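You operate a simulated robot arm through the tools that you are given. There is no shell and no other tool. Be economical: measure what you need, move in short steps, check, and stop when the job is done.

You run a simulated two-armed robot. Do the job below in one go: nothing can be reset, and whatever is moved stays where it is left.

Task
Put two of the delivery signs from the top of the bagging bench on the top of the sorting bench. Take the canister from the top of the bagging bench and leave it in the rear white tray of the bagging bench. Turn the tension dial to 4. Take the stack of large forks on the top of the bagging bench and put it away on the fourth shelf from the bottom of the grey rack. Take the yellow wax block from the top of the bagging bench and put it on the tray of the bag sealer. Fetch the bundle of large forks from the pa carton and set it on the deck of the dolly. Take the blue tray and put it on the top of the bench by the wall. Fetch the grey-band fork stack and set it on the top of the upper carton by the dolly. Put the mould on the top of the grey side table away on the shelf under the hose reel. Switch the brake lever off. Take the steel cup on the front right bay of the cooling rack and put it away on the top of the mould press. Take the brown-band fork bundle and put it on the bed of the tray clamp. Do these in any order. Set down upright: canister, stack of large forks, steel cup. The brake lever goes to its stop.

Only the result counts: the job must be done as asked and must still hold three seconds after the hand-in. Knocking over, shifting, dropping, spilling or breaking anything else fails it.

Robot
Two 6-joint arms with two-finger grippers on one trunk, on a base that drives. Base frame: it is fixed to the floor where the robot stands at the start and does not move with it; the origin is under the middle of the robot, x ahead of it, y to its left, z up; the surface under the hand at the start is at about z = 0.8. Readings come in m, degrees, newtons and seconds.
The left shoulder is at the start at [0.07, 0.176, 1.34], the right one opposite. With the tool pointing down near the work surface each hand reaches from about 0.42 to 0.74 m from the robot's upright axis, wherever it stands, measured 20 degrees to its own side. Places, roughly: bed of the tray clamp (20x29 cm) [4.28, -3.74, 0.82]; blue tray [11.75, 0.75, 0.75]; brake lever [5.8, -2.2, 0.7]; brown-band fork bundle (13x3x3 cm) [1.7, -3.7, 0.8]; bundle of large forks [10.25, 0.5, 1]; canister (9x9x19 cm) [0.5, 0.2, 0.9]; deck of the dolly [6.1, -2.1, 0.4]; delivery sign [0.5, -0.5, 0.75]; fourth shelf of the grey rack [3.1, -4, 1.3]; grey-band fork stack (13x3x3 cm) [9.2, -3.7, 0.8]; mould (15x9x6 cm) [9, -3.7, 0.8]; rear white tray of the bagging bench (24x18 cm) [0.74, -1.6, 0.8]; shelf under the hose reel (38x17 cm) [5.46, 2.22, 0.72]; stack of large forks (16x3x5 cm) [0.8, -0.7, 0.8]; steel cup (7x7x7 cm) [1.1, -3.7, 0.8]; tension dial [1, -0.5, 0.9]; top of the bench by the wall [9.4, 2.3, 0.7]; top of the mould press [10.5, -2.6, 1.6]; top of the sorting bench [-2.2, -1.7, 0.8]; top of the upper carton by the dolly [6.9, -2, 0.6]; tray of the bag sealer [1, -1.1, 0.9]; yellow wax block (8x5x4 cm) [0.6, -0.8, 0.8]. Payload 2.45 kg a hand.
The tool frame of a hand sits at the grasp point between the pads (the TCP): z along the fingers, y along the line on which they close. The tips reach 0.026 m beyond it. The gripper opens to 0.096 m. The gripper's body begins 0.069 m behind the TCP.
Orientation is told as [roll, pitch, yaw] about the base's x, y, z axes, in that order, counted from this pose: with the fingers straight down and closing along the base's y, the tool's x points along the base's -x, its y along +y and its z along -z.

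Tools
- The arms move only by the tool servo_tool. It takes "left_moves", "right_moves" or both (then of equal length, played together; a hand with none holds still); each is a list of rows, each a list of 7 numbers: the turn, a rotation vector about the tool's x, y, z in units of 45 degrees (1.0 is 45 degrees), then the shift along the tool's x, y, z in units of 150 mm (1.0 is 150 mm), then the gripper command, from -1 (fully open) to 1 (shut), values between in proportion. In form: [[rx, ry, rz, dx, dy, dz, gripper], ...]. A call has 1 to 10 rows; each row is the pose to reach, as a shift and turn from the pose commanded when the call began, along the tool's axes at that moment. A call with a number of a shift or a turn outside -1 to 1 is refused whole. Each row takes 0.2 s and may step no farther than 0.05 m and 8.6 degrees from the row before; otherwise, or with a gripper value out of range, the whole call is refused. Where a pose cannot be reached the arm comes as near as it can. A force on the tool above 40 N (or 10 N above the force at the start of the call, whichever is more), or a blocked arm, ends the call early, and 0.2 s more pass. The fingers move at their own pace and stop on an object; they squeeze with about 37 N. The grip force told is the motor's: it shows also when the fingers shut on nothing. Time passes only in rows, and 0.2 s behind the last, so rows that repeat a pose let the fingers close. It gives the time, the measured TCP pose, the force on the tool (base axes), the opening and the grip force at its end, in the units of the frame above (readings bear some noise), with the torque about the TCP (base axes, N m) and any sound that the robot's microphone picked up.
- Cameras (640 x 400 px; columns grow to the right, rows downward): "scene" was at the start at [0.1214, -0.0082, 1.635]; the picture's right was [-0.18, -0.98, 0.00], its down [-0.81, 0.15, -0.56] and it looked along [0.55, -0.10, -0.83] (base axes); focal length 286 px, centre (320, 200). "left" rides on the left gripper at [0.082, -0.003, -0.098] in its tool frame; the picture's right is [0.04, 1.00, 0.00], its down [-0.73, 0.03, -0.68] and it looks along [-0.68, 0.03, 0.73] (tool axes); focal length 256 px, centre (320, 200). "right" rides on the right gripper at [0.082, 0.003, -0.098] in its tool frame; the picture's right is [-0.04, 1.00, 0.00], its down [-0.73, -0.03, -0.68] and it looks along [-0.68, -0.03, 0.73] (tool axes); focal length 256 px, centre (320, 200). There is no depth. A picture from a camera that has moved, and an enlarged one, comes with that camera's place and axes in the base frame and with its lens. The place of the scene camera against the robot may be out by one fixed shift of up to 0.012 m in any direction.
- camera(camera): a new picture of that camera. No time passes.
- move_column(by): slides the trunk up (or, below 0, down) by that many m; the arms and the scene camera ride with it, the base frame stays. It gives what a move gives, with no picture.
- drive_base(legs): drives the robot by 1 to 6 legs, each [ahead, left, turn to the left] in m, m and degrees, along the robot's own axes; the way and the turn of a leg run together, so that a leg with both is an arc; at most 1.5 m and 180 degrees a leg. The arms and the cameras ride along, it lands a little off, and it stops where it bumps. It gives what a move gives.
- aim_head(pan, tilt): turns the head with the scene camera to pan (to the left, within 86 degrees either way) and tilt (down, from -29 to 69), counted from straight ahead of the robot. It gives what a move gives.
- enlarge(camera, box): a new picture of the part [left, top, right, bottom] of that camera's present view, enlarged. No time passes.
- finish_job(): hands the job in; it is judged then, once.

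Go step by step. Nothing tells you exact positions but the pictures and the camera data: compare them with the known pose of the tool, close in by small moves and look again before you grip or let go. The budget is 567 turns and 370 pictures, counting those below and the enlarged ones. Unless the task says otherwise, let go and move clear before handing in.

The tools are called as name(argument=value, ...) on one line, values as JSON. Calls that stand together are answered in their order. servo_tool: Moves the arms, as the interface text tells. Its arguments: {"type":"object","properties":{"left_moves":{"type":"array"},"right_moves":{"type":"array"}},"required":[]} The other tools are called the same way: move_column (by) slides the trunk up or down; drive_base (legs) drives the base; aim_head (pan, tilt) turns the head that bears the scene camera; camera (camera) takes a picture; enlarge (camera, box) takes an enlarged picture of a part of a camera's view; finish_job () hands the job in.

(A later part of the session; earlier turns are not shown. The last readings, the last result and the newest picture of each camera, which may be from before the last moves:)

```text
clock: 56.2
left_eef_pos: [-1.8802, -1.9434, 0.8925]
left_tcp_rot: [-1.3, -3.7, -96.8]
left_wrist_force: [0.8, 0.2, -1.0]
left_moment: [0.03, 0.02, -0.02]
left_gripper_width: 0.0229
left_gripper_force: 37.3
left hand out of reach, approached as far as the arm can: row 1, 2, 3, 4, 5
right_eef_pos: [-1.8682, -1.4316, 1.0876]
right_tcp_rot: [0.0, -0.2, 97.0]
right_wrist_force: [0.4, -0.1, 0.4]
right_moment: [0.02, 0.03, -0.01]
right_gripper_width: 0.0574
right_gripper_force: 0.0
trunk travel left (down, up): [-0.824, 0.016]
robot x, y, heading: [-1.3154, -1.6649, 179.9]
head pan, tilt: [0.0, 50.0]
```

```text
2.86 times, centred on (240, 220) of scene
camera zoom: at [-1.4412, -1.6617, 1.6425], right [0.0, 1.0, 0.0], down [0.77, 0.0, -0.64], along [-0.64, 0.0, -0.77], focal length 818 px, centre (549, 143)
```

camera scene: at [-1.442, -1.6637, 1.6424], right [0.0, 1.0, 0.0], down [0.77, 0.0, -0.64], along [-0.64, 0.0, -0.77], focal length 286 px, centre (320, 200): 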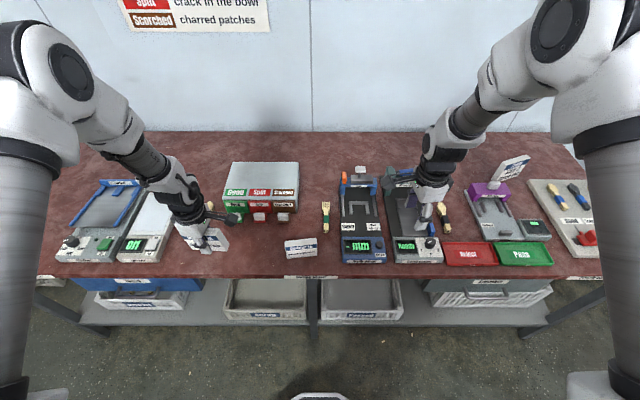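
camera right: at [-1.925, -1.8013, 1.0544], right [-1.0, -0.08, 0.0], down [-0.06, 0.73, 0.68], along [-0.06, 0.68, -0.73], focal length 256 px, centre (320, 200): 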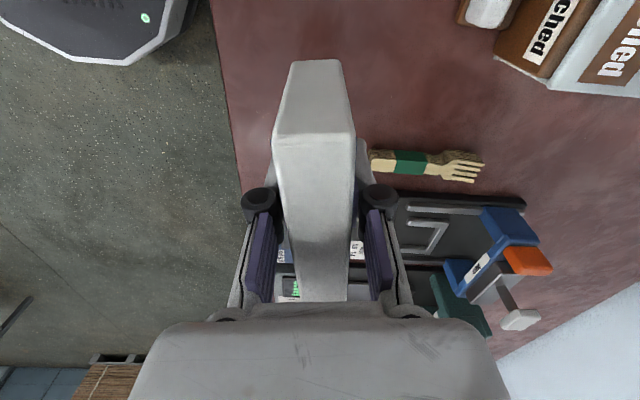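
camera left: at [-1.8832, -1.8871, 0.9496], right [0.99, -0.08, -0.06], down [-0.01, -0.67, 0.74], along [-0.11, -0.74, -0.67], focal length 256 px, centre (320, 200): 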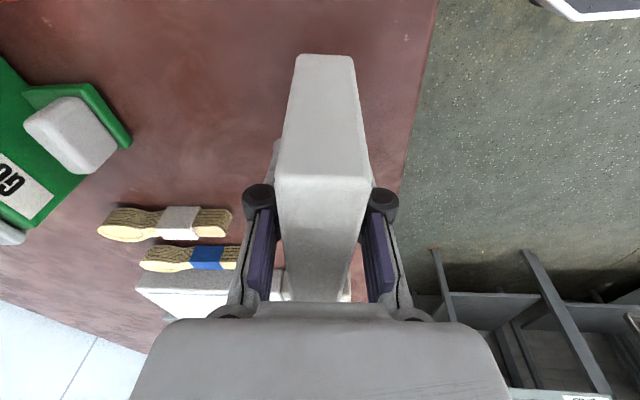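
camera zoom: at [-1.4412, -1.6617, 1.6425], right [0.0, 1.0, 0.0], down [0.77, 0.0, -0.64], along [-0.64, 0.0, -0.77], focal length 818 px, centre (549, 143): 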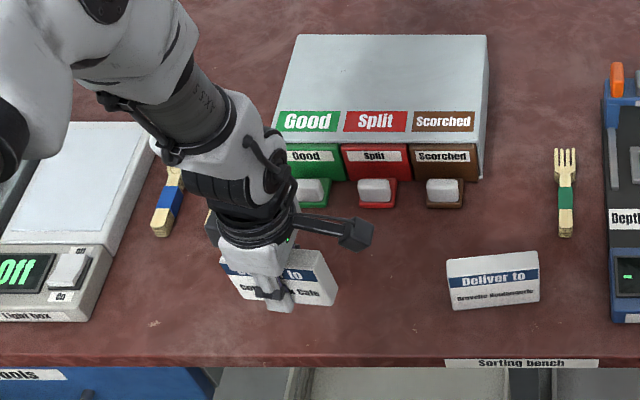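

servo_tool(left_moves=[[0, 0, 0, 0, 0, -0.3, 1], [-0.01, 0.04, 0, 0, 0.2, -0.3, 1], [-0.029, 0.082, 0, 0, 0.4, -0.3, 1], [-0.029, 0.082, 0, 0, 0.57, -0.3, 1], [-0.029, 0.082, 0, 0, 0.57, -0.3, 1]])

drive_base(legs=[[0.1, 0, 0]])

```text
clock: 57.4
left_eef_pos: [-1.7928, -1.9518, 0.937]
left_tcp_rot: [0.0, -0.1, -96.9]
left_wrist_force: [0.8, 0.0, -1.8]
left_moment: [-0.03, -0.01, 0.01]
left_gripper_width: 0.0231
left_gripper_force: 37.3
right_eef_pos: [-1.869, -1.4308, 1.0867]
right_tcp_rot: [-0.1, 0.0, 97.2]
right_wrist_force: [0.2, 0.5, -0.1]
right_moment: [0.02, 0.0, -0.01]
right_gripper_width: 0.0576
right_gripper_force: 0.1
trunk travel left (down, up): [-0.824, 0.016]
robot x, y, heading: [-1.315, -1.6623, 179.9]
head pan, tilt: [0.0, 50.0]
```

```text
clock: 58.5
left_eef_pos: [-1.8908, -1.9525, 0.939]
left_tcp_rot: [0.0, -0.1, -96.9]
left_wrist_force: [0.3, 0.0, -1.3]
left_moment: [-0.02, -0.03, 0.0]
left_gripper_width: 0.0229
left_gripper_force: 37.1
right_eef_pos: [-1.9664, -1.4311, 1.0876]
right_tcp_rot: [0.1, 0.1, 97.2]
right_wrist_force: [-0.4, 0.9, 1.1]
right_moment: [0.01, 0.04, -0.01]
right_gripper_width: 0.0575
right_gripper_force: 0.1
trunk travel left (down, up): [-0.824, 0.016]
robot x, y, heading: [-1.4123, -1.6629, -179.9]
head pan, tilt: [0.0, 50.0]
```

servo_tool(left_moves=[[0, 0, 0, 0.05, 0, 0.2, 1], [0, 0, 0, 0.1, -0.05, 0.4, 1], [0, 0, 0, 0.1, -0.05, 0.58, 1], [0, 0, 0, 0.1, -0.05, 0.65, 1], [0, 0, 0, 0.1, -0.05, 0.65, 1]])

```text
clock: 59.7
left_eef_pos: [-1.8984, -1.9372, 0.8395]
left_tcp_rot: [-0.1, 0.0, -96.9]
left_wrist_force: [-0.1, 0.9, -0.9]
left_moment: [0.02, -0.02, 0.0]
left_gripper_width: 0.0232
left_gripper_force: 36.5
right_eef_pos: [-1.969, -1.4307, 1.0873]
right_tcp_rot: [0.0, 0.0, 97.1]
right_wrist_force: [0.9, 0.0, 0.4]
right_moment: [0.01, 0.0, 0.0]
right_gripper_width: 0.0575
right_gripper_force: 0.0
trunk travel left (down, up): [-0.824, 0.016]
robot x, y, heading: [-1.416, -1.6693, -180.1]
head pan, tilt: [0.0, 50.0]
```

servo_tool(left_moves=[[0, 0, 0, 0, 0, 0.02, 1], [0, 0, 0, 0, 0, 0.02, 1]])

enlarge(camera="scene", box=[130, 150, 350, 330])

```text
clock: 60.3
left_eef_pos: [-1.8974, -1.9361, 0.8367]
left_tcp_rot: [-0.1, 0.0, -97.0]
left_wrist_force: [-0.3, -0.1, -0.2]
left_moment: [0.0, -0.01, 0.03]
left_gripper_width: 0.023
left_gripper_force: 37.4
right_eef_pos: [-1.9688, -1.4311, 1.0876]
right_tcp_rot: [0.1, 0.0, 97.1]
right_wrist_force: [-0.9, -1.4, -0.1]
right_moment: [0.0, 0.03, -0.02]
right_gripper_width: 0.0578
right_gripper_force: 0.0
trunk travel left (down, up): [-0.824, 0.016]
robot x, y, heading: [-1.4174, -1.6659, -179.9]
head pan, tilt: [0.0, 50.0]
```

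```text
2.22 times, centred on (240, 240) of scene
camera zoom: at [-1.5416, -1.6606, 1.6424], right [0.0, 1.0, 0.0], down [0.77, 0.0, -0.64], along [-0.64, 0.0, -0.77], focal length 637 px, centre (498, 111)
```

zoom: 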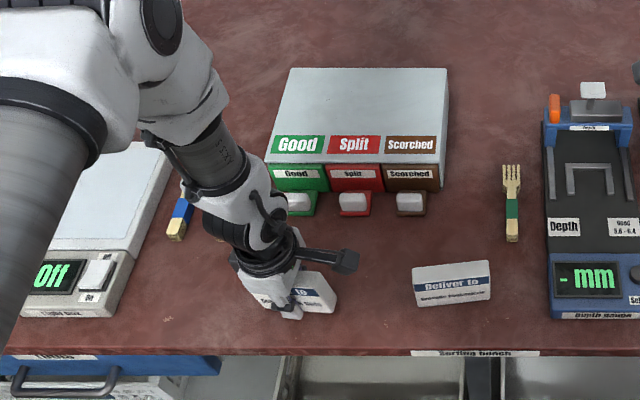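

servo_tool(left_moves=[[0, 0, 0, 0, 0, 0.02, 1], [0, 0, 0, 0, 0, 0.04, 1], [0, 0, 0, 0, 0, 0.06, 1]])

enlarge(camera="left", box=[200, 30, 440, 330])

```text
clock: 61.1
left_eef_pos: [-1.8989, -1.9352, 0.8282]
left_tcp_rot: [-0.1, -0.2, -96.9]
left_wrist_force: [0.4, -2.3, 19.6]
left_moment: [-0.93, 0.13, -0.01]
left_gripper_width: 0.0232
left_gripper_force: 36.9
right_eef_pos: [-1.9679, -1.4308, 1.0881]
right_tcp_rot: [-0.1, 0.0, 97.1]
right_wrist_force: [-0.8, 0.9, -0.5]
right_moment: [-0.01, -0.04, 0.04]
right_gripper_width: 0.0578
right_gripper_force: 0.0
trunk travel left (down, up): [-0.824, 0.016]
robot x, y, heading: [-1.4134, -1.6681, -180.1]
head pan, tilt: [0.0, 50.0]
```

```text
1.33 times, centred on (320, 180) of left
camera zoom: at [-1.891, -1.8534, 0.926], right [1.0, -0.08, 0.0], down [-0.06, -0.73, 0.68], along [-0.06, -0.68, -0.73], focal length 341 px, centre (320, 227)
```

zoom: 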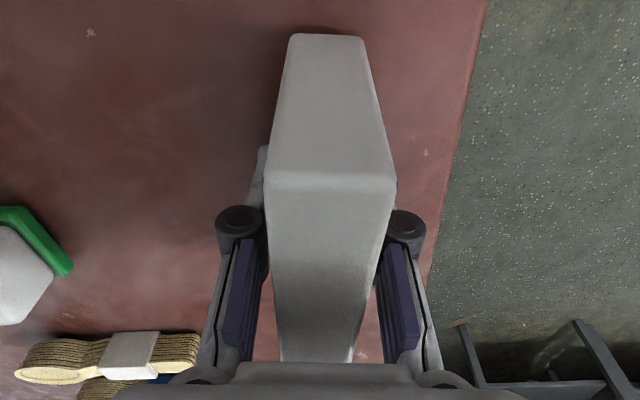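

Contact made; sign slightly tipped along its length, which settles on release. Open gently and lift.

servo_tool(left_moves=[[0, 0, 0, 0, 0, -0.01, 0.4], [0, 0, 0, 0, 0, -0.01, 0.2], [0, 0, 0, 0, 0, -0.01, -0.2], [0, 0, 0, 0, 0, -0.01, -0.2], [0, 0, 0, 0, 0, -0.3, -0.2], [0, 0, 0, 0, 0, -0.6, -0.2], [0, 0, 0, 0, 0, -0.9, -0.2]])

drive_base(legs=[[-0.4, 0, 0]])

camera(camera="scene")

```text
clock: 62.7
left_eef_pos: [-1.8961, -1.936, 0.9624]
left_tcp_rot: [0.0, 0.0, -96.8]
left_wrist_force: [0.1, 0.0, -0.1]
left_moment: [0.01, 0.02, 0.01]
left_gripper_width: 0.0577
left_gripper_force: 0.0
right_eef_pos: [-1.967, -1.4317, 1.0875]
right_tcp_rot: [0.1, 0.0, 97.1]
right_wrist_force: [0.6, -0.4, 0.8]
right_moment: [-0.01, 0.0, -0.02]
right_gripper_width: 0.0575
right_gripper_force: 0.1
trunk travel left (down, up): [-0.824, 0.016]
robot x, y, heading: [-1.4147, -1.67, -180.2]
head pan, tilt: [0.0, 50.0]
```

```text
clock: 65.2
left_eef_pos: [-1.5002, -1.9357, 0.9618]
left_tcp_rot: [0.0, -0.1, -96.8]
left_wrist_force: [0.0, -0.4, -0.2]
left_moment: [0.01, -0.01, -0.01]
left_gripper_width: 0.0575
left_gripper_force: 0.1
right_eef_pos: [-1.5737, -1.4309, 1.0878]
right_tcp_rot: [-0.1, 0.1, 97.1]
right_wrist_force: [-0.1, -0.8, -0.5]
right_moment: [0.04, -0.01, 0.01]
right_gripper_width: 0.0576
right_gripper_force: 0.1
trunk travel left (down, up): [-0.824, 0.016]
robot x, y, heading: [-1.0206, -1.6649, -179.9]
head pan, tilt: [0.0, 50.0]
```

```text
339 pictures are left
camera scene: at [-1.1467, -1.6603, 1.6422], right [0.0, 1.0, 0.0], down [0.77, 0.0, -0.64], along [-0.64, 0.0, -0.77], focal length 286 px, centre (320, 200)
```

scene: 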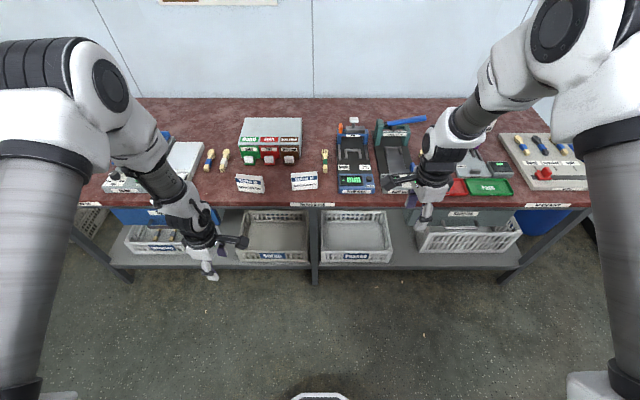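

Both signs stand on the sorting bench. Return to the bagging bench's left end for the canister with the right hand.

drive_base(legs=[[0, 0, -90], [1.5, 0, 0], [0.55, 0, 0], [0, 0, -90], [0.6, 0, 0]])

camera(camera="scene")

```text
clock: 86.1
left_eef_pos: [0.0622, 0.6598, 0.9629]
left_tcp_rot: [-0.1, -0.2, 82.8]
left_wrist_force: [-0.1, -0.3, -0.1]
left_moment: [-0.03, -0.01, -0.04]
left_gripper_width: 0.0576
left_gripper_force: 0.0
right_eef_pos: [0.1319, 0.1546, 1.088]
right_tcp_rot: [0.0, -0.1, -83.1]
right_wrist_force: [-0.6, 0.4, -0.2]
right_moment: [-0.02, -0.04, 0.0]
right_gripper_width: 0.0574
right_gripper_force: 0.1
trunk travel left (down, up): [-0.824, 0.016]
robot x, y, heading: [-0.423, 0.3909, 0.1]
head pan, tilt: [0.0, 50.0]
```

```text
338 pictures are left
camera scene: at [-0.2931, 0.3958, 1.6425], right [0.0, -1.0, 0.0], down [-0.77, 0.0, -0.64], along [0.64, 0.0, -0.77], focal length 286 px, centre (320, 200)
```

scene: 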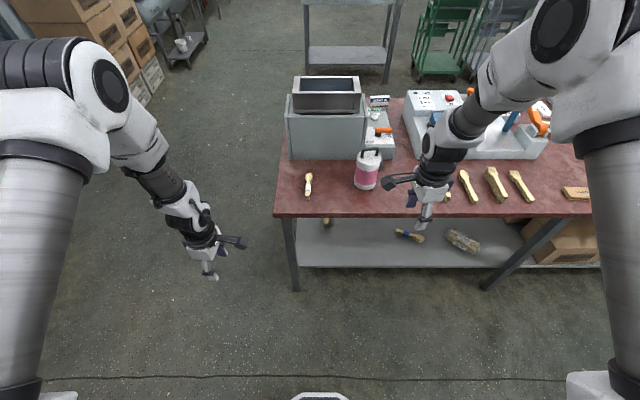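

drive_base(legs=[[0.34, 0, 0]])

camera(camera="right")

enlarge(camera="scene", box=[300, 150, 460, 300])

```text
clock: 88.3
left_eef_pos: [0.4015, 0.6559, 0.9632]
left_tcp_rot: [-0.1, -0.1, 82.9]
left_wrist_force: [0.4, 0.4, -0.5]
left_moment: [-0.05, 0.01, -0.06]
left_gripper_width: 0.0576
left_gripper_force: 0.1
right_eef_pos: [0.4683, 0.1525, 1.0888]
right_tcp_rot: [0.1, -0.1, -83.3]
right_wrist_force: [-0.4, 0.0, 0.0]
right_moment: [0.03, 0.0, -0.02]
right_gripper_width: 0.0577
right_gripper_force: 0.0
trunk travel left (down, up): [-0.824, 0.016]
robot x, y, heading: [-0.0851, 0.3886, -0.1]
head pan, tilt: [0.0, 50.0]
```

```text
337 pictures are left
camera right: at [0.4623, 0.2337, 1.187], right [1.0, 0.08, 0.0], down [0.06, -0.73, 0.68], along [0.05, -0.68, -0.73], focal length 256 px, centre (320, 200)
```

right: 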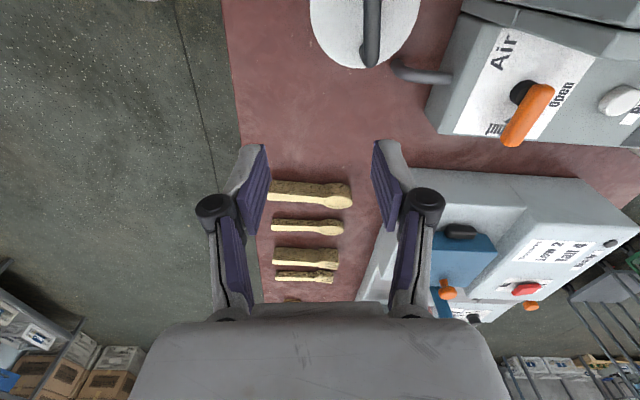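

```text
2.67 times, centred on (380, 225) of scene
camera zoom: at [0.0446, 0.3942, 1.6426], right [-0.01, -1.0, 0.0], down [-0.77, 0.0, -0.64], along [0.64, 0.0, -0.77], focal length 764 px, centre (160, 133)
```

zoom: 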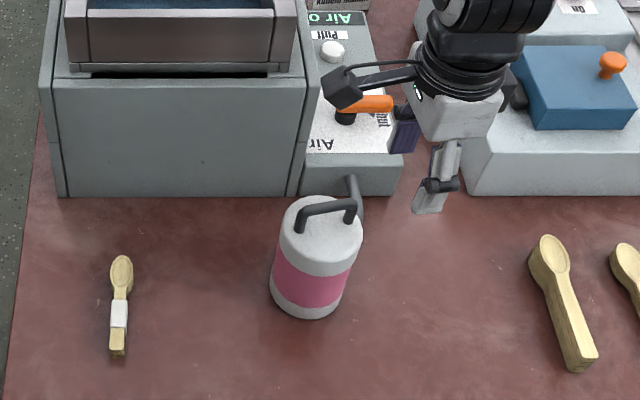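

servo_tool(right_moves=[[0, 0, 0, 0.2, 0.1, 0, -0.2], [0, 0, 0, 0.42, 0.23, 0, -0.2], [0, 0, 0, 0.42, 0.23, 0.2, -0.2], [0, 0, 0, 0.42, 0.23, 0.36, -0.2], [0, 0, 0, 0.42, 0.23, 0.36, -0.2]])

camera(camera="right")

enlarge(camera="scene", box=[320, 150, 440, 270])

```text
clock: 89.5
left_eef_pos: [0.4009, 0.658, 0.9622]
left_tcp_rot: [0.0, -0.1, 82.8]
left_wrist_force: [-0.2, -0.4, -0.5]
left_moment: [-0.02, -0.02, 0.01]
left_gripper_width: 0.0574
left_gripper_force: 0.0
right_eef_pos: [0.4965, 0.2195, 1.0333]
right_tcp_rot: [0.1, -0.1, -83.2]
right_wrist_force: [-0.1, 0.5, 0.7]
right_moment: [-0.03, -0.04, 0.0]
right_gripper_width: 0.0578
right_gripper_force: 0.1
trunk travel left (down, up): [-0.824, 0.016]
robot x, y, heading: [-0.0808, 0.3915, -0.3]
head pan, tilt: [0.0, 50.0]
```

```text
335 pictures are left
camera right: at [0.4898, 0.3011, 1.1321], right [1.0, 0.08, 0.0], down [0.06, -0.73, 0.68], along [0.05, -0.68, -0.73], focal length 256 px, centre (320, 200)
```

right: 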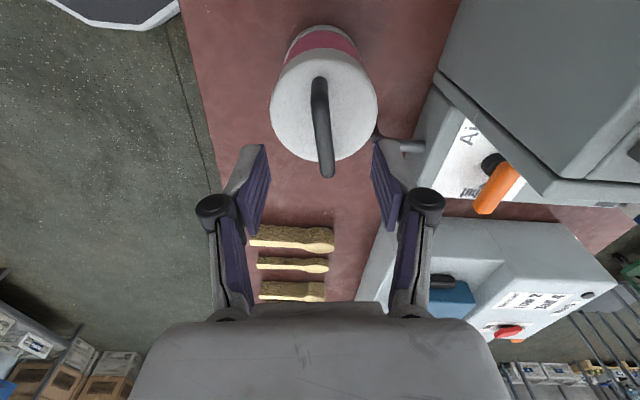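

```text
3.33 times, centred on (380, 210) of scene
camera zoom: at [0.0456, 0.3957, 1.6425], right [0.0, -1.0, 0.0], down [-0.77, 0.0, -0.64], along [0.64, 0.0, -0.77], focal length 955 px, centre (120, 167)
```

zoom: 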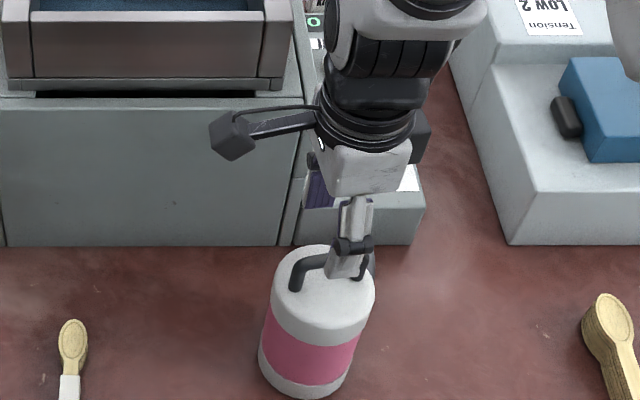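

servo_tool(right_moves=[[0, 0, -0.1, 0, 0.01, 0.1, -0.2], [0, 0, -0.1, 0, 0.01, 0.2, -0.2], [0, 0, -0.1, 0, 0.01, 0.3, -0.2], [0, 0, -0.1, 0, 0.01, 0.3, -0.2]])

enlarge(camera="scene", box=[320, 170, 440, 270])

camera(camera="right")

```text
clock: 90.5
left_eef_pos: [0.4025, 0.6564, 0.9622]
left_tcp_rot: [0.0, -0.1, 82.8]
left_wrist_force: [0.6, -0.5, 0.3]
left_moment: [0.01, 0.0, -0.02]
left_gripper_width: 0.0576
left_gripper_force: 0.2
right_eef_pos: [0.4977, 0.2192, 0.9873]
right_tcp_rot: [-0.1, 0.1, -78.7]
right_wrist_force: [1.1, -0.7, -0.1]
right_moment: [0.0, 0.01, 0.0]
right_gripper_width: 0.0576
right_gripper_force: 0.0
trunk travel left (down, up): [-0.824, 0.016]
robot x, y, heading: [-0.0816, 0.3893, -0.3]
head pan, tilt: [0.0, 50.0]
```

```text
4.00 times, centred on (380, 220) of scene
camera zoom: at [0.0467, 0.3943, 1.6424], right [-0.01, -1.0, 0.0], down [-0.77, 0.0, -0.64], along [0.64, 0.0, -0.77], focal length 1146 px, centre (80, 120)
```

zoom: 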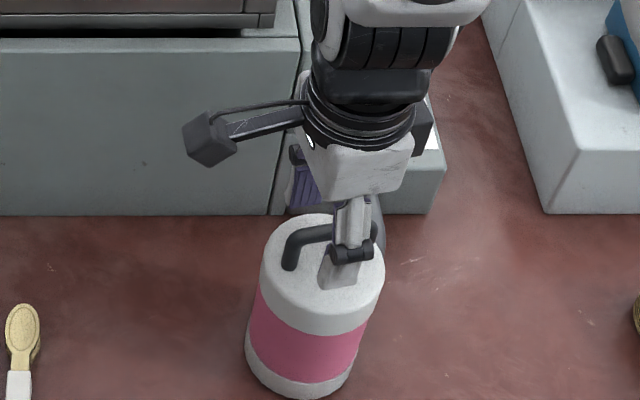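

```text
332 pictures are left
camera right: at [0.4861, 0.2996, 1.0863], right [0.99, 0.16, 0.0], down [0.11, -0.72, 0.68], along [0.11, -0.67, -0.73], focal length 256 px, centre (320, 200)
```

right: 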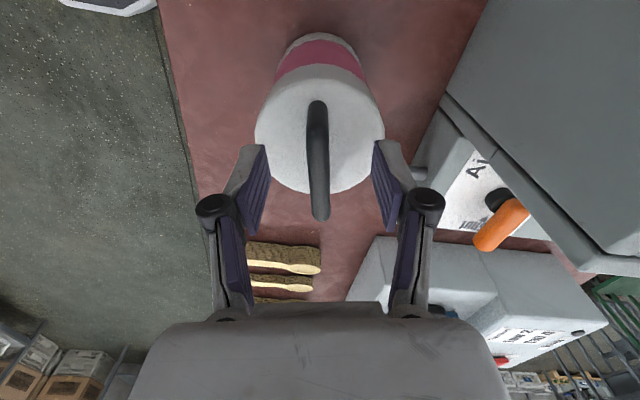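

servo_tool(right_moves=[[0, 0, 0, 0, -0.01, 0.08, -0.2], [0, 0, 0, 0, -0.01, 0.08, -0.2], [0, 0, 0, 0, -0.01, 0.08, 1], [0, 0, 0, 0, -0.01, 0.08, 1], [0, 0, 0, 0, -0.01, 0.08, 1]])

servo_tool(right_moves=[[0, 0, 0, 0, 0, -0.1, 1], [0, 0, 0, 0, 0, -0.3, 1], [0, 0, 0, 0, 0, -0.5, 1], [0, 0, 0, 0, 0, -0.5, 1]])

camera(camera="scene")

```text
clock: 91.7
left_eef_pos: [0.4017, 0.6574, 0.962]
left_tcp_rot: [-0.1, 0.0, 82.8]
left_wrist_force: [-0.1, -0.1, 1.1]
left_moment: [0.02, 0.0, 0.0]
left_gripper_width: 0.0579
left_gripper_force: 0.0
right_eef_pos: [0.4972, 0.2197, 0.9761]
right_tcp_rot: [0.0, 0.0, -78.8]
right_wrist_force: [1.4, 0.1, 4.3]
right_moment: [-0.23, -0.11, 0.01]
right_gripper_width: 0.0105
right_gripper_force: 36.7
trunk travel left (down, up): [-0.824, 0.016]
robot x, y, heading: [-0.0823, 0.3912, -0.2]
head pan, tilt: [0.0, 50.0]
```

```text
clock: 92.7
left_eef_pos: [0.4029, 0.6559, 0.9626]
left_tcp_rot: [0.2, 0.0, 82.8]
left_wrist_force: [0.0, 0.3, -0.3]
left_moment: [0.0, 0.01, 0.03]
left_gripper_width: 0.0575
left_gripper_force: 0.1
right_eef_pos: [0.4983, 0.2172, 1.0515]
right_tcp_rot: [0.0, -0.1, -78.7]
right_wrist_force: [0.0, 0.6, -5.1]
right_moment: [0.02, 0.03, 0.02]
right_gripper_width: 0.0105
right_gripper_force: 36.7
trunk travel left (down, up): [-0.824, 0.016]
robot x, y, heading: [-0.0817, 0.3896, -0.2]
head pan, tilt: [0.0, 50.0]
```

```text
331 pictures are left
camera scene: at [0.0485, 0.3937, 1.6422], right [-0.01, -1.0, 0.0], down [-0.77, 0.0, -0.64], along [0.64, 0.0, -0.77], focal length 286 px, centre (320, 200)
```

scene: 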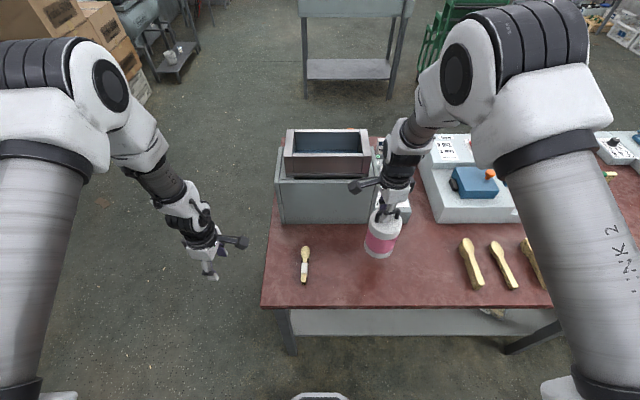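

Canister is held upright. Back off, drive right along the bench, and look at the white trays.

drive_base(legs=[[-0.4, 0, 0], [0, -1.5, 0], [0, -0.32, 0]])

camera(camera="scene")

```text
clock: 103.9
left_eef_pos: [0.0025, -1.1453, 0.9608]
left_tcp_rot: [0.0, -0.1, 83.7]
left_wrist_force: [-0.3, 0.1, -0.1]
left_moment: [-0.04, 0.02, 0.01]
left_gripper_width: 0.0576
left_gripper_force: 0.1
right_eef_pos: [0.1054, -1.5816, 1.0511]
right_tcp_rot: [-0.1, -0.1, -77.7]
right_wrist_force: [0.2, 0.3, -5.0]
right_moment: [0.04, 0.0, 0.04]
right_gripper_width: 0.011
right_gripper_force: 36.8
trunk travel left (down, up): [-0.824, 0.016]
robot x, y, heading: [-0.4786, -1.4178, 0.6]
head pan, tilt: [0.0, 50.0]
```

```text
330 pictures are left
camera scene: at [-0.3479, -1.412, 1.6423], right [0.01, -1.0, 0.0], down [-0.77, -0.01, -0.64], along [0.64, 0.01, -0.77], focal length 286 px, centre (320, 200)
```

scene: 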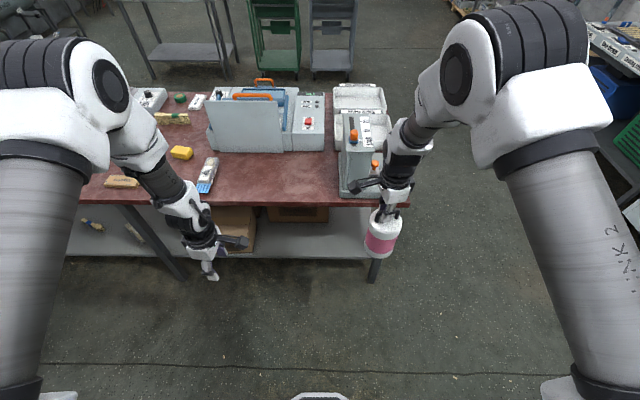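

enlarge(camera="scene", box=[200, 70, 430, 220])

```text
2.67 times, centred on (315, 145) of scene
camera zoom: at [-0.3479, -1.412, 1.6423], right [0.01, -1.0, 0.0], down [-0.77, -0.01, -0.64], along [0.64, 0.01, -0.77], focal length 764 px, centre (333, 347)
```

zoom: 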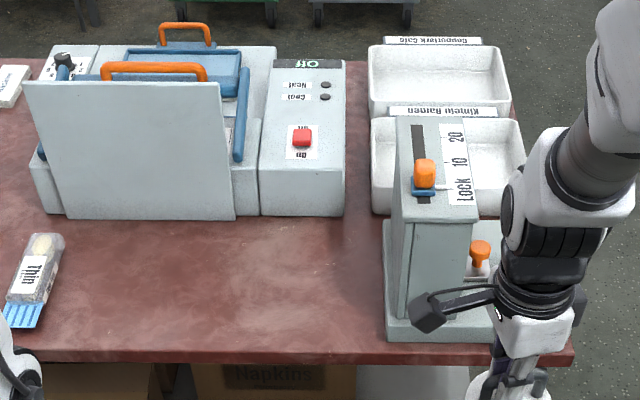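

The bench's labels face +x, so the "rear" tray is the one at [0.76,-1.59]. It's best reached from the bench's right end; drive there with heading +y.

servo_tool(right_moves=[[0, 0, 0, 0, 0, -0.25, 1], [0, 0, 0, 0, 0, -0.5, 1], [0, 0, 0, 0, 0, -0.5, 1]])

drive_base(legs=[[0, -1.2, 0], [0, 0, 89.4], [0, -1.06, 0]])

camera(camera="scene")

```text
clock: 104.7
left_eef_pos: [0.0034, -1.1472, 0.9608]
left_tcp_rot: [0.1, -0.1, 83.7]
left_wrist_force: [0.6, 0.2, -0.3]
left_moment: [-0.01, 0.02, 0.01]
left_gripper_width: 0.0576
left_gripper_force: 0.1
right_eef_pos: [0.105, -1.583, 1.1252]
right_tcp_rot: [-0.1, -0.1, -77.8]
right_wrist_force: [-0.5, 0.7, -5.0]
right_moment: [0.06, -0.01, -0.01]
right_gripper_width: 0.0108
right_gripper_force: 36.8
trunk travel left (down, up): [-0.824, 0.016]
robot x, y, heading: [-0.4764, -1.421, 0.6]
head pan, tilt: [0.0, 50.0]
```

```text
clock: 119.7
left_eef_pos: [0.3298, -2.1251, 0.9619]
left_tcp_rot: [0.0, -0.2, 173.7]
left_wrist_force: [0.1, -0.1, 0.3]
left_moment: [-0.01, 0.0, 0.01]
left_gripper_width: 0.0574
left_gripper_force: 0.1
right_eef_pos: [0.7674, -2.0237, 1.1265]
right_tcp_rot: [-0.1, 0.0, 12.1]
right_wrist_force: [0.0, -0.4, -5.7]
right_moment: [-0.05, 0.07, 0.0]
right_gripper_width: 0.0108
right_gripper_force: 36.4
trunk travel left (down, up): [-0.824, 0.016]
robot x, y, heading: [0.6047, -2.6074, 90.4]
head pan, tilt: [0.0, 50.0]
```

```text
328 pictures are left
camera scene: at [0.6038, -2.4727, 1.6423], right [1.0, 0.01, 0.0], down [0.01, -0.77, -0.64], along [-0.01, 0.64, -0.77], focal length 286 px, centre (320, 200)
```

scene: 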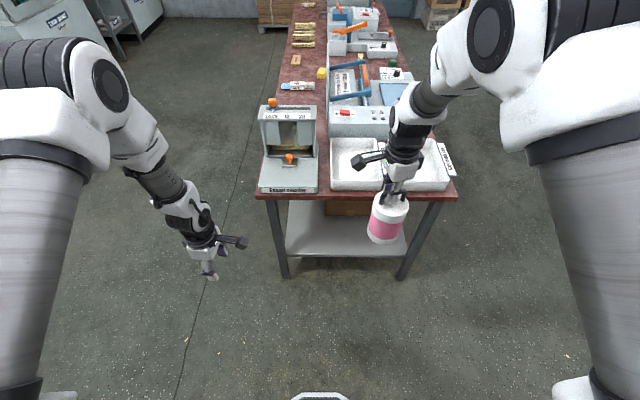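

servo_tool(left_moves=[[0, 0, 0, -0.3, 0, 0, -0.2], [0, 0, 0, -0.6, 0, 0, -0.2], [0, 0, 0, -0.9, 0, 0, -0.2], [0, 0, 0, -1, 0, 0, -0.2]])

drive_base(legs=[[0.38, 0, 0]])

camera(camera="scene")

camera(camera="right")

```text
clock: 120.7
left_eef_pos: [0.1794, -2.1082, 0.9607]
left_tcp_rot: [0.0, -0.1, 173.7]
left_wrist_force: [-0.2, 0.4, 0.4]
left_moment: [0.0, 0.0, -0.02]
left_gripper_width: 0.0577
left_gripper_force: 0.1
right_eef_pos: [0.7664, -2.024, 1.1258]
right_tcp_rot: [-0.1, -0.1, 12.1]
right_wrist_force: [0.8, -0.1, -5.4]
right_moment: [-0.02, 0.03, 0.02]
right_gripper_width: 0.0108
right_gripper_force: 37.2
trunk travel left (down, up): [-0.824, 0.016]
robot x, y, heading: [0.602, -2.6071, 90.5]
head pan, tilt: [0.0, 50.0]
```

```text
clock: 123.1
left_eef_pos: [0.1753, -1.7276, 0.9629]
left_tcp_rot: [0.0, -0.1, 173.8]
left_wrist_force: [0.1, -0.6, 0.1]
left_moment: [0.01, 0.01, 0.0]
left_gripper_width: 0.0576
left_gripper_force: 0.0
right_eef_pos: [0.761, -1.6424, 1.1275]
right_tcp_rot: [0.0, 0.0, 12.3]
right_wrist_force: [0.0, -0.4, -5.1]
right_moment: [0.0, 0.06, -0.02]
right_gripper_width: 0.0106
right_gripper_force: 37.1
trunk travel left (down, up): [-0.824, 0.016]
robot x, y, heading: [0.5986, -2.2227, 90.9]
head pan, tilt: [0.0, 50.0]
```

```text
327 pictures are left
camera scene: at [0.5997, -2.0926, 1.6425], right [1.0, 0.01, 0.0], down [0.01, -0.77, -0.64], along [-0.01, 0.64, -0.77], focal length 286 px, centre (320, 200)
```

scene: 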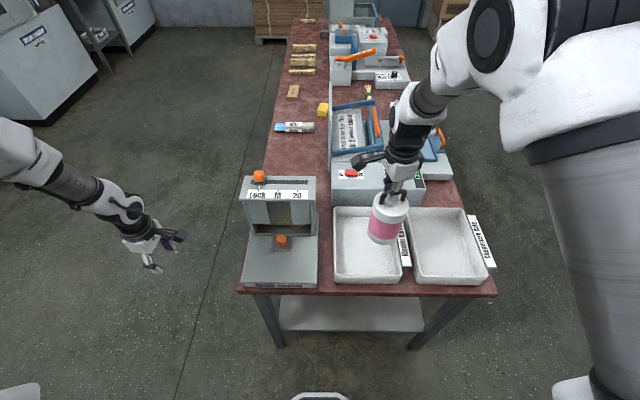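

```text
326 pictures are left
camera right: at [0.6807, -1.6571, 1.2256], right [-0.17, 0.98, 0.0], down [0.72, 0.13, 0.68], along [0.67, 0.12, -0.73], focal length 256 px, centre (320, 200)
```

right: 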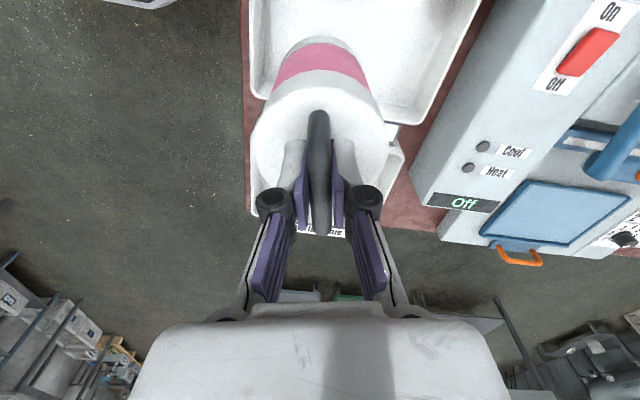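

servo_tool(right_moves=[[0, 0, 0, 0.02, 0.14, 0, 1], [0, 0, 0, 0.02, 0.28, 0, 1], [0, 0, 0, 0.02, 0.28, 0.25, 1], [0, 0, 0, 0.02, 0.28, 0.5, 1], [0, 0, 0, 0.02, 0.28, 0.75, 1], [0, 0, 0, 0.02, 0.28, 0.85, 1], [0, 0, 0, 0.02, 0.28, 0.85, 1]])

enlarge(camera="scene", box=[300, 150, 460, 300])

```text
clock: 124.7
left_eef_pos: [0.1748, -1.7287, 0.9612]
left_tcp_rot: [0.0, -0.1, 173.8]
left_wrist_force: [0.0, -0.9, -0.3]
left_moment: [-0.02, 0.01, 0.0]
left_gripper_width: 0.0574
left_gripper_force: 0.1
right_eef_pos: [0.7498, -1.602, 0.9989]
right_tcp_rot: [-0.2, 0.0, 12.3]
right_wrist_force: [-0.3, -0.3, -5.3]
right_moment: [0.0, 0.04, 0.03]
right_gripper_width: 0.0108
right_gripper_force: 36.2
trunk travel left (down, up): [-0.824, 0.016]
robot x, y, heading: [0.601, -2.2253, 90.6]
head pan, tilt: [0.0, 50.0]
```

```text
2.67 times, centred on (380, 225) of scene
camera zoom: at [0.5995, -2.0912, 1.6424], right [1.0, 0.01, 0.0], down [0.01, -0.77, -0.64], along [-0.01, 0.64, -0.77], focal length 764 px, centre (160, 133)
```

zoom: 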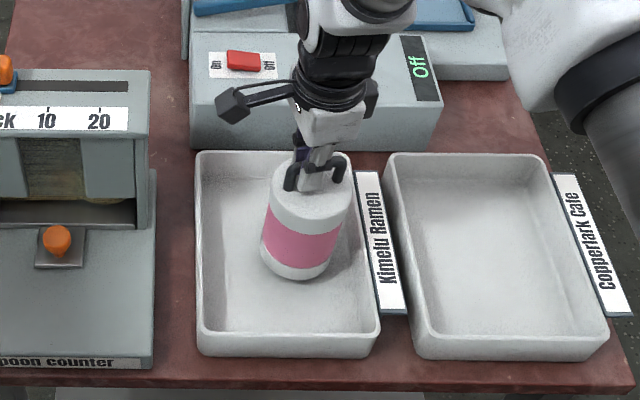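

servo_tool(right_moves=[[0, 0, 0, 0.09, -0.05, 0.04, 1], [0, 0, 0, 0.09, -0.05, 0.08, 1], [0, 0, 0, 0.09, -0.05, 0.1, 1], [0, 0, 0, 0.09, -0.05, 0.1, 1]])

```text
clock: 125.7
left_eef_pos: [0.1758, -1.7278, 0.9623]
left_tcp_rot: [-0.1, -0.1, 173.9]
left_wrist_force: [0.9, -0.7, -0.2]
left_moment: [-0.04, 0.0, -0.01]
left_gripper_width: 0.0575
left_gripper_force: 0.1
right_eef_pos: [0.7381, -1.6118, 0.9842]
right_tcp_rot: [-0.2, 0.0, 12.4]
right_wrist_force: [0.1, 0.6, -6.6]
right_moment: [0.02, 0.03, 0.05]
right_gripper_width: 0.011
right_gripper_force: 36.9
trunk travel left (down, up): [-0.824, 0.016]
robot x, y, heading: [0.6048, -2.2206, 90.8]
head pan, tilt: [0.0, 50.0]
```

servo_tool(right_moves=[[0, 0, 0, 0, 0, 0.02, 1], [0, 0, 0, 0, 0, 0.035, 1], [0, 0, 0, 0, 0, 0.035, 1]])

```text
clock: 126.5
left_eef_pos: [0.1741, -1.7298, 0.9631]
left_tcp_rot: [0.0, -0.1, 173.8]
left_wrist_force: [-0.1, -0.7, 0.1]
left_moment: [0.0, -0.01, 0.01]
left_gripper_width: 0.0578
left_gripper_force: 0.0
right_eef_pos: [0.7371, -1.6127, 0.9829]
right_tcp_rot: [0.4, -0.1, 12.3]
right_wrist_force: [-0.6, 5.8, 29.9]
right_moment: [0.05, -0.02, 0.02]
right_gripper_width: 0.0109
right_gripper_force: 37.0
trunk travel left (down, up): [-0.824, 0.016]
robot x, y, heading: [0.6022, -2.2231, 90.6]
head pan, tilt: [0.0, 50.0]
```

servo_tool(right_moves=[[0, 0, 0, 0, 0, -0.02, 1], [0, 0, 0, 0, 0, -0.025, 0.3], [0, 0, 0, 0, 0, -0.025, 0.3], [0, 0, 0, 0, 0, -0.2, 0.3], [0, 0, 0, 0, 0, -0.5, 0.3], [0, 0, 0, 0, 0, -0.8, 0.3], [0, 0, 0, 0, 0, -1, 0.3]])

camera(camera="scene")

```text
clock: 128.1
left_eef_pos: [0.1753, -1.7289, 0.9618]
left_tcp_rot: [0.0, -0.1, 173.8]
left_wrist_force: [0.5, 0.0, -0.1]
left_moment: [0.02, 0.01, 0.04]
left_gripper_width: 0.0576
left_gripper_force: 0.1
right_eef_pos: [0.7368, -1.6115, 1.129]
right_tcp_rot: [0.0, 0.0, 12.3]
right_wrist_force: [0.6, 0.2, -0.7]
right_moment: [0.02, -0.01, -0.02]
right_gripper_width: 0.0336
right_gripper_force: 0.1
trunk travel left (down, up): [-0.824, 0.016]
robot x, y, heading: [0.5981, -2.2253, 90.8]
head pan, tilt: [0.0, 50.0]
```

```text
324 pictures are left
camera scene: at [0.5993, -2.0922, 1.6424], right [1.0, 0.01, 0.0], down [0.01, -0.77, -0.64], along [-0.01, 0.64, -0.77], focal length 286 px, centre (320, 200)
```

scene: 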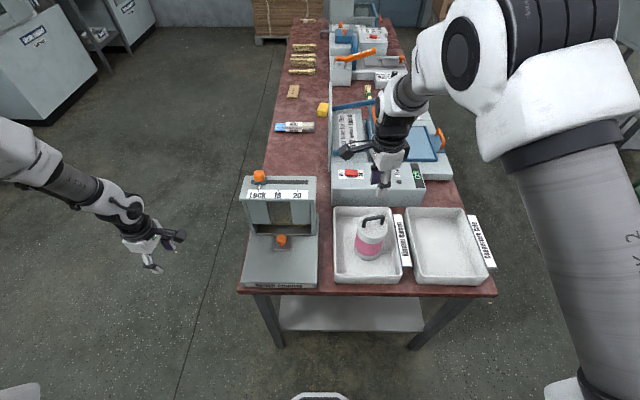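

Canister stands in the rear tray. Now go back to the front side for the wax block.

drive_base(legs=[[-0.4, 0, 0], [0, 1.15, 0], [0, 0, -90.7], [0, 1.5, 0], [0, 0.5, 0]])

camera(camera="scene")

```text
clock: 149.3
left_eef_pos: [-0.0291, -0.2486, 0.9624]
left_tcp_rot: [-0.1, 0.0, 82.8]
left_wrist_force: [0.1, 0.4, -0.2]
left_moment: [0.0, -0.02, -0.03]
left_gripper_width: 0.0579
left_gripper_force: 0.0
right_eef_pos: [0.0783, -0.8119, 1.1281]
right_tcp_rot: [0.0, 0.0, -78.7]
right_wrist_force: [-0.3, -0.4, -0.3]
right_moment: [0.03, 0.02, -0.02]
right_gripper_width: 0.0337
right_gripper_force: 0.0
trunk travel left (down, up): [-0.824, 0.016]
robot x, y, heading: [-0.5289, -0.6602, -0.3]
head pan, tilt: [0.0, 50.0]
```

```text
323 pictures are left
camera scene: at [-0.4026, -0.6607, 1.6424], right [0.0, -1.0, 0.0], down [-0.77, 0.0, -0.64], along [0.64, 0.0, -0.77], focal length 286 px, centre (320, 200)
```

scene: 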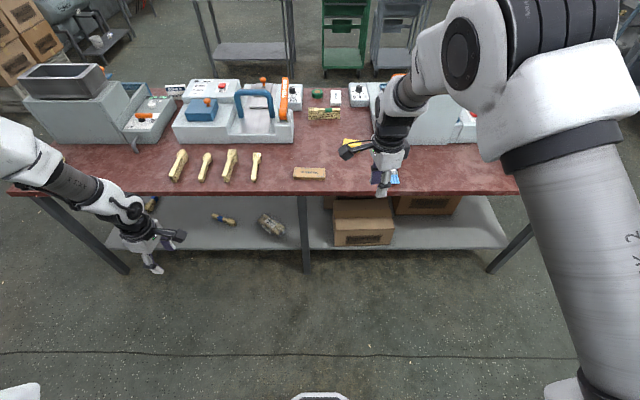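

drive_base(legs=[[0.48, 0, 0]])

camera(camera="right")

camera(camera="scene")

```text
clock: 152.2
left_eef_pos: [0.4522, -0.2488, 0.9621]
left_tcp_rot: [-0.1, -0.1, 82.8]
left_wrist_force: [-0.4, 0.4, -0.5]
left_moment: [-0.03, -0.01, -0.01]
left_gripper_width: 0.0576
left_gripper_force: 0.1
right_eef_pos: [0.5597, -0.8135, 1.1288]
right_tcp_rot: [0.0, -0.1, -78.7]
right_wrist_force: [-0.4, 0.2, 0.2]
right_moment: [0.0, -0.01, 0.04]
right_gripper_width: 0.0336
right_gripper_force: 0.1
trunk travel left (down, up): [-0.824, 0.016]
robot x, y, heading: [-0.0505, -0.6636, -0.1]
head pan, tilt: [0.0, 50.0]
```

```text
322 pictures are left
camera right: at [0.5465, -0.7319, 1.2277], right [0.99, 0.16, 0.0], down [0.12, -0.72, 0.68], along [0.11, -0.67, -0.73], focal length 256 px, centre (320, 200)
```

right: 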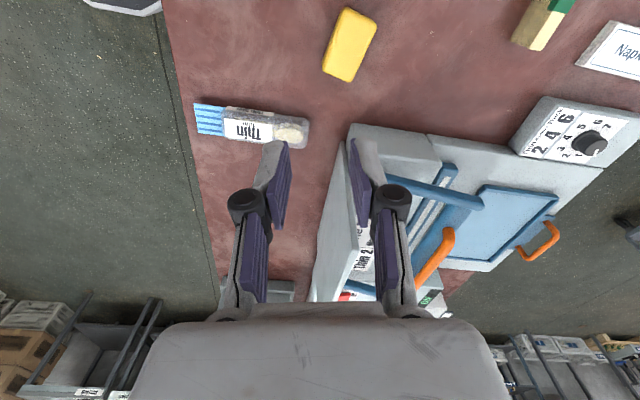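

```text
321 pictures are left
camera scene: at [0.0772, -0.6612, 1.6426], right [0.0, -1.0, 0.0], down [-0.77, 0.0, -0.64], along [0.64, 0.0, -0.77], focal length 286 px, centre (320, 200)
```

scene: 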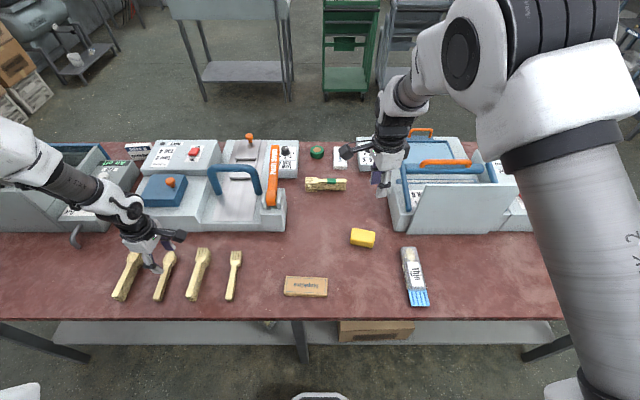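

servo_tool(right_moves=[[0, 0, 0.15, 0, 0.1, 0.2, -0.6], [0, 0, 0.3, 0, 0.24, 0.45, -0.6], [0, 0, 0.45, 0, 0.24, 0.7, -0.6], [0, 0, 0.45, 0, 0.24, 1, -0.6], [0, 0, 0.45, 0, 0.24, 1, -0.6]])

camera(camera="right")

```text
clock: 153.4
left_eef_pos: [0.454, -0.2478, 0.9618]
left_tcp_rot: [0.0, -0.1, 82.9]
left_wrist_force: [0.8, 0.2, 0.2]
left_moment: [-0.01, 0.03, 0.01]
left_gripper_width: 0.0576
left_gripper_force: 0.1
right_eef_pos: [0.596, -0.8062, 0.9778]
right_tcp_rot: [-0.1, -0.2, -98.9]
right_wrist_force: [-0.5, 0.5, -0.3]
right_moment: [0.0, -0.03, -0.01]
right_gripper_width: 0.0768
right_gripper_force: 0.0
trunk travel left (down, up): [-0.824, 0.016]
robot x, y, heading: [-0.0493, -0.6644, -0.2]
head pan, tilt: [0.0, 50.0]
```

```text
320 pictures are left
camera right: at [0.6116, -0.726, 1.0765], right [0.98, -0.19, 0.0], down [-0.14, -0.72, 0.68], along [-0.13, -0.67, -0.73], focal length 256 px, centre (320, 200)
```

right: 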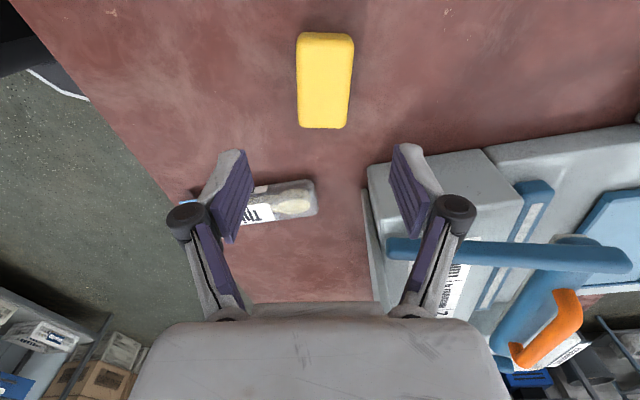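

servo_tool(right_moves=[[0, 0, 0, 0.03, 0.03, 0.3, -0.6], [0, 0, 0, 0.03, 0.03, 0.6, -0.6], [0, 0, 0, 0.03, 0.03, 0.85, -0.6], [0, 0, 0, 0.03, 0.03, 0.97, -0.6], [0, 0, 0, 0.03, 0.03, 0.97, -0.6], [0, 0, 0, 0.03, 0.03, 0.97, 1], [0, 0, 0, 0.03, 0.03, 0.97, 1], [0, 0, 0, 0.03, 0.03, 0.97, 1]])

servo_tool(right_moves=[[0, 0, 0, 0, 0, -0.25, 1], [0, 0, 0, 0, 0, -0.5, 1], [0, 0, 0, 0, 0, -0.75, 1], [0, 0, 0, 0, 0, -1, 1], [0, 0, 0, 0, 0, -1, 1]])

camera(camera="right")

```text
clock: 155.2
left_eef_pos: [0.4534, -0.2485, 0.9605]
left_tcp_rot: [0.0, -0.1, 83.0]
left_wrist_force: [0.2, 0.6, -0.3]
left_moment: [-0.02, 0.02, -0.01]
left_gripper_width: 0.0578
left_gripper_force: 0.0
right_eef_pos: [0.599, -0.8016, 0.8332]
right_tcp_rot: [0.1, -0.1, -98.9]
right_wrist_force: [-1.5, 0.3, 1.1]
right_moment: [0.0, 0.1, 0.0]
right_gripper_width: 0.0492
right_gripper_force: 36.8
trunk travel left (down, up): [-0.824, 0.016]
robot x, y, heading: [-0.048, -0.6641, -0.4]
head pan, tilt: [0.0, 50.0]
```

```text
clock: 156.4
left_eef_pos: [0.4529, -0.2475, 0.9615]
left_tcp_rot: [0.0, -0.1, 82.9]
left_wrist_force: [0.0, 0.6, -0.1]
left_moment: [0.03, 0.01, 0.02]
left_gripper_width: 0.0575
left_gripper_force: 0.1
right_eef_pos: [0.5994, -0.8022, 0.9825]
right_tcp_rot: [-0.2, -0.2, -98.9]
right_wrist_force: [-0.8, 0.8, -1.1]
right_moment: [0.02, 0.01, -0.04]
right_gripper_width: 0.0491
right_gripper_force: 37.3
trunk travel left (down, up): [-0.824, 0.016]
robot x, y, heading: [-0.0492, -0.667, -0.3]
head pan, tilt: [0.0, 50.0]
```

```text
319 pictures are left
camera right: at [0.6165, -0.7217, 1.0815], right [0.98, -0.19, 0.0], down [-0.14, -0.72, 0.68], along [-0.13, -0.67, -0.73], focal length 256 px, centre (320, 200)
```

right: 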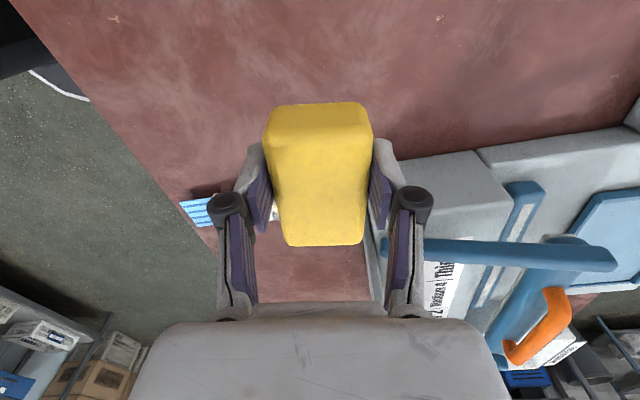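

Wax held. Raise, back out and go around the right end to the bench's +x side.

servo_tool(right_moves=[[0, 0, 0, 0, 0, -0.3, 1], [0, 0, 0, 0, 0, -0.6, 1], [0, 0, 0, 0, 0, -0.9, 1]])

drive_base(legs=[[-0.6, 0, 0], [0, -1.5, 0], [0, -0.43, 0.3], [1.5, 0, 0], [1.1, 0, 0]])

camera(camera="scene")

```text
clock: 157.2
left_eef_pos: [0.4525, -0.2489, 0.9615]
left_tcp_rot: [0.0, 0.0, 82.9]
left_wrist_force: [-0.5, 0.6, -0.6]
left_moment: [-0.01, -0.01, -0.01]
left_gripper_width: 0.0575
left_gripper_force: 0.0
right_eef_pos: [0.6003, -0.8012, 1.1169]
right_tcp_rot: [-0.1, -0.1, -98.9]
right_wrist_force: [-0.4, -0.9, -1.7]
right_moment: [0.03, -0.01, -0.02]
right_gripper_width: 0.0494
right_gripper_force: 36.7
trunk travel left (down, up): [-0.824, 0.016]
robot x, y, heading: [-0.0494, -0.669, -0.1]
head pan, tilt: [0.0, 50.0]
```

```text
clock: 182.1
left_eef_pos: [2.4517, -2.1262, 0.9627]
left_tcp_rot: [-0.1, -0.1, 84.1]
left_wrist_force: [-0.5, 0.3, 0.4]
left_moment: [-0.01, 0.03, -0.02]
left_gripper_width: 0.0574
left_gripper_force: 0.1
right_eef_pos: [2.6127, -2.6738, 1.1172]
right_tcp_rot: [0.0, 0.0, -97.5]
right_wrist_force: [-0.6, 0.1, -1.1]
right_moment: [0.03, -0.02, 0.01]
right_gripper_width: 0.0492
right_gripper_force: 36.5
trunk travel left (down, up): [-0.824, 0.016]
robot x, y, heading: [1.9667, -2.5573, 1.2]
head pan, tilt: [0.0, 50.0]
```

```text
318 pictures are left
camera scene: at [2.0871, -2.5468, 1.6425], right [0.02, -1.0, 0.0], down [-0.77, -0.02, -0.64], along [0.64, 0.01, -0.77], focal length 286 px, centre (320, 200)
```

scene: 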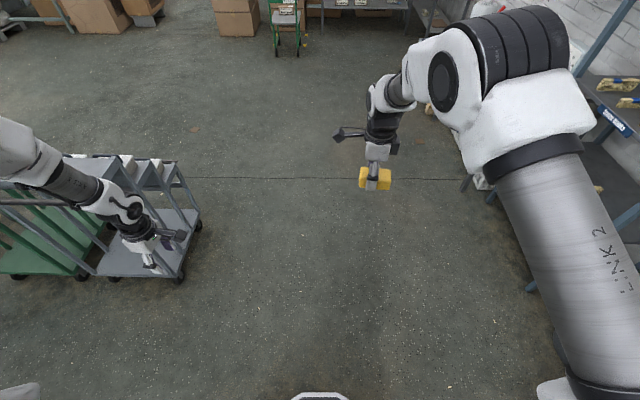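

drive_base(legs=[[0, 0, 178.8], [0, -1.25, 0]])

camera(camera="scene")

```text
clock: 195.8
left_eef_pos: [1.4392, -1.736, 0.9619]
left_tcp_rot: [-0.1, -0.1, -95.9]
left_wrist_force: [0.0, -0.3, 0.1]
left_moment: [-0.04, 0.02, -0.01]
left_gripper_width: 0.0579
left_gripper_force: 0.0
right_eef_pos: [1.2807, -1.1873, 1.1178]
right_tcp_rot: [-0.1, -0.1, 82.3]
right_wrist_force: [-0.1, 0.1, -1.3]
right_moment: [0.0, 0.02, 0.01]
right_gripper_width: 0.0494
right_gripper_force: 36.1
trunk travel left (down, up): [-0.824, 0.016]
robot x, y, heading: [1.9331, -1.3098, -178.8]
head pan, tilt: [0.0, 50.0]
```

```text
317 pictures are left
camera scene: at [1.8066, -1.3067, 1.6424], right [-0.02, 1.0, 0.0], down [0.77, 0.01, -0.64], along [-0.64, -0.01, -0.77], focal length 286 px, centre (320, 200)
```

scene: 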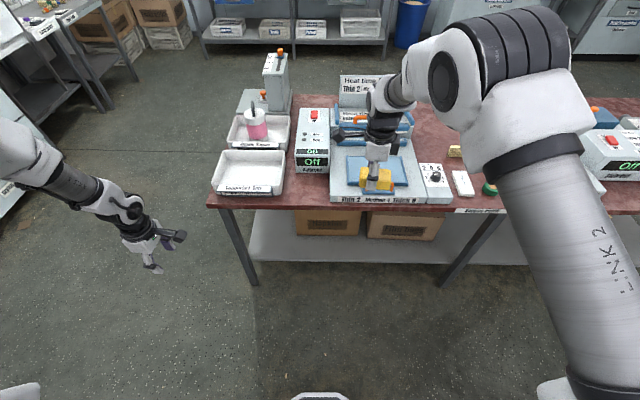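

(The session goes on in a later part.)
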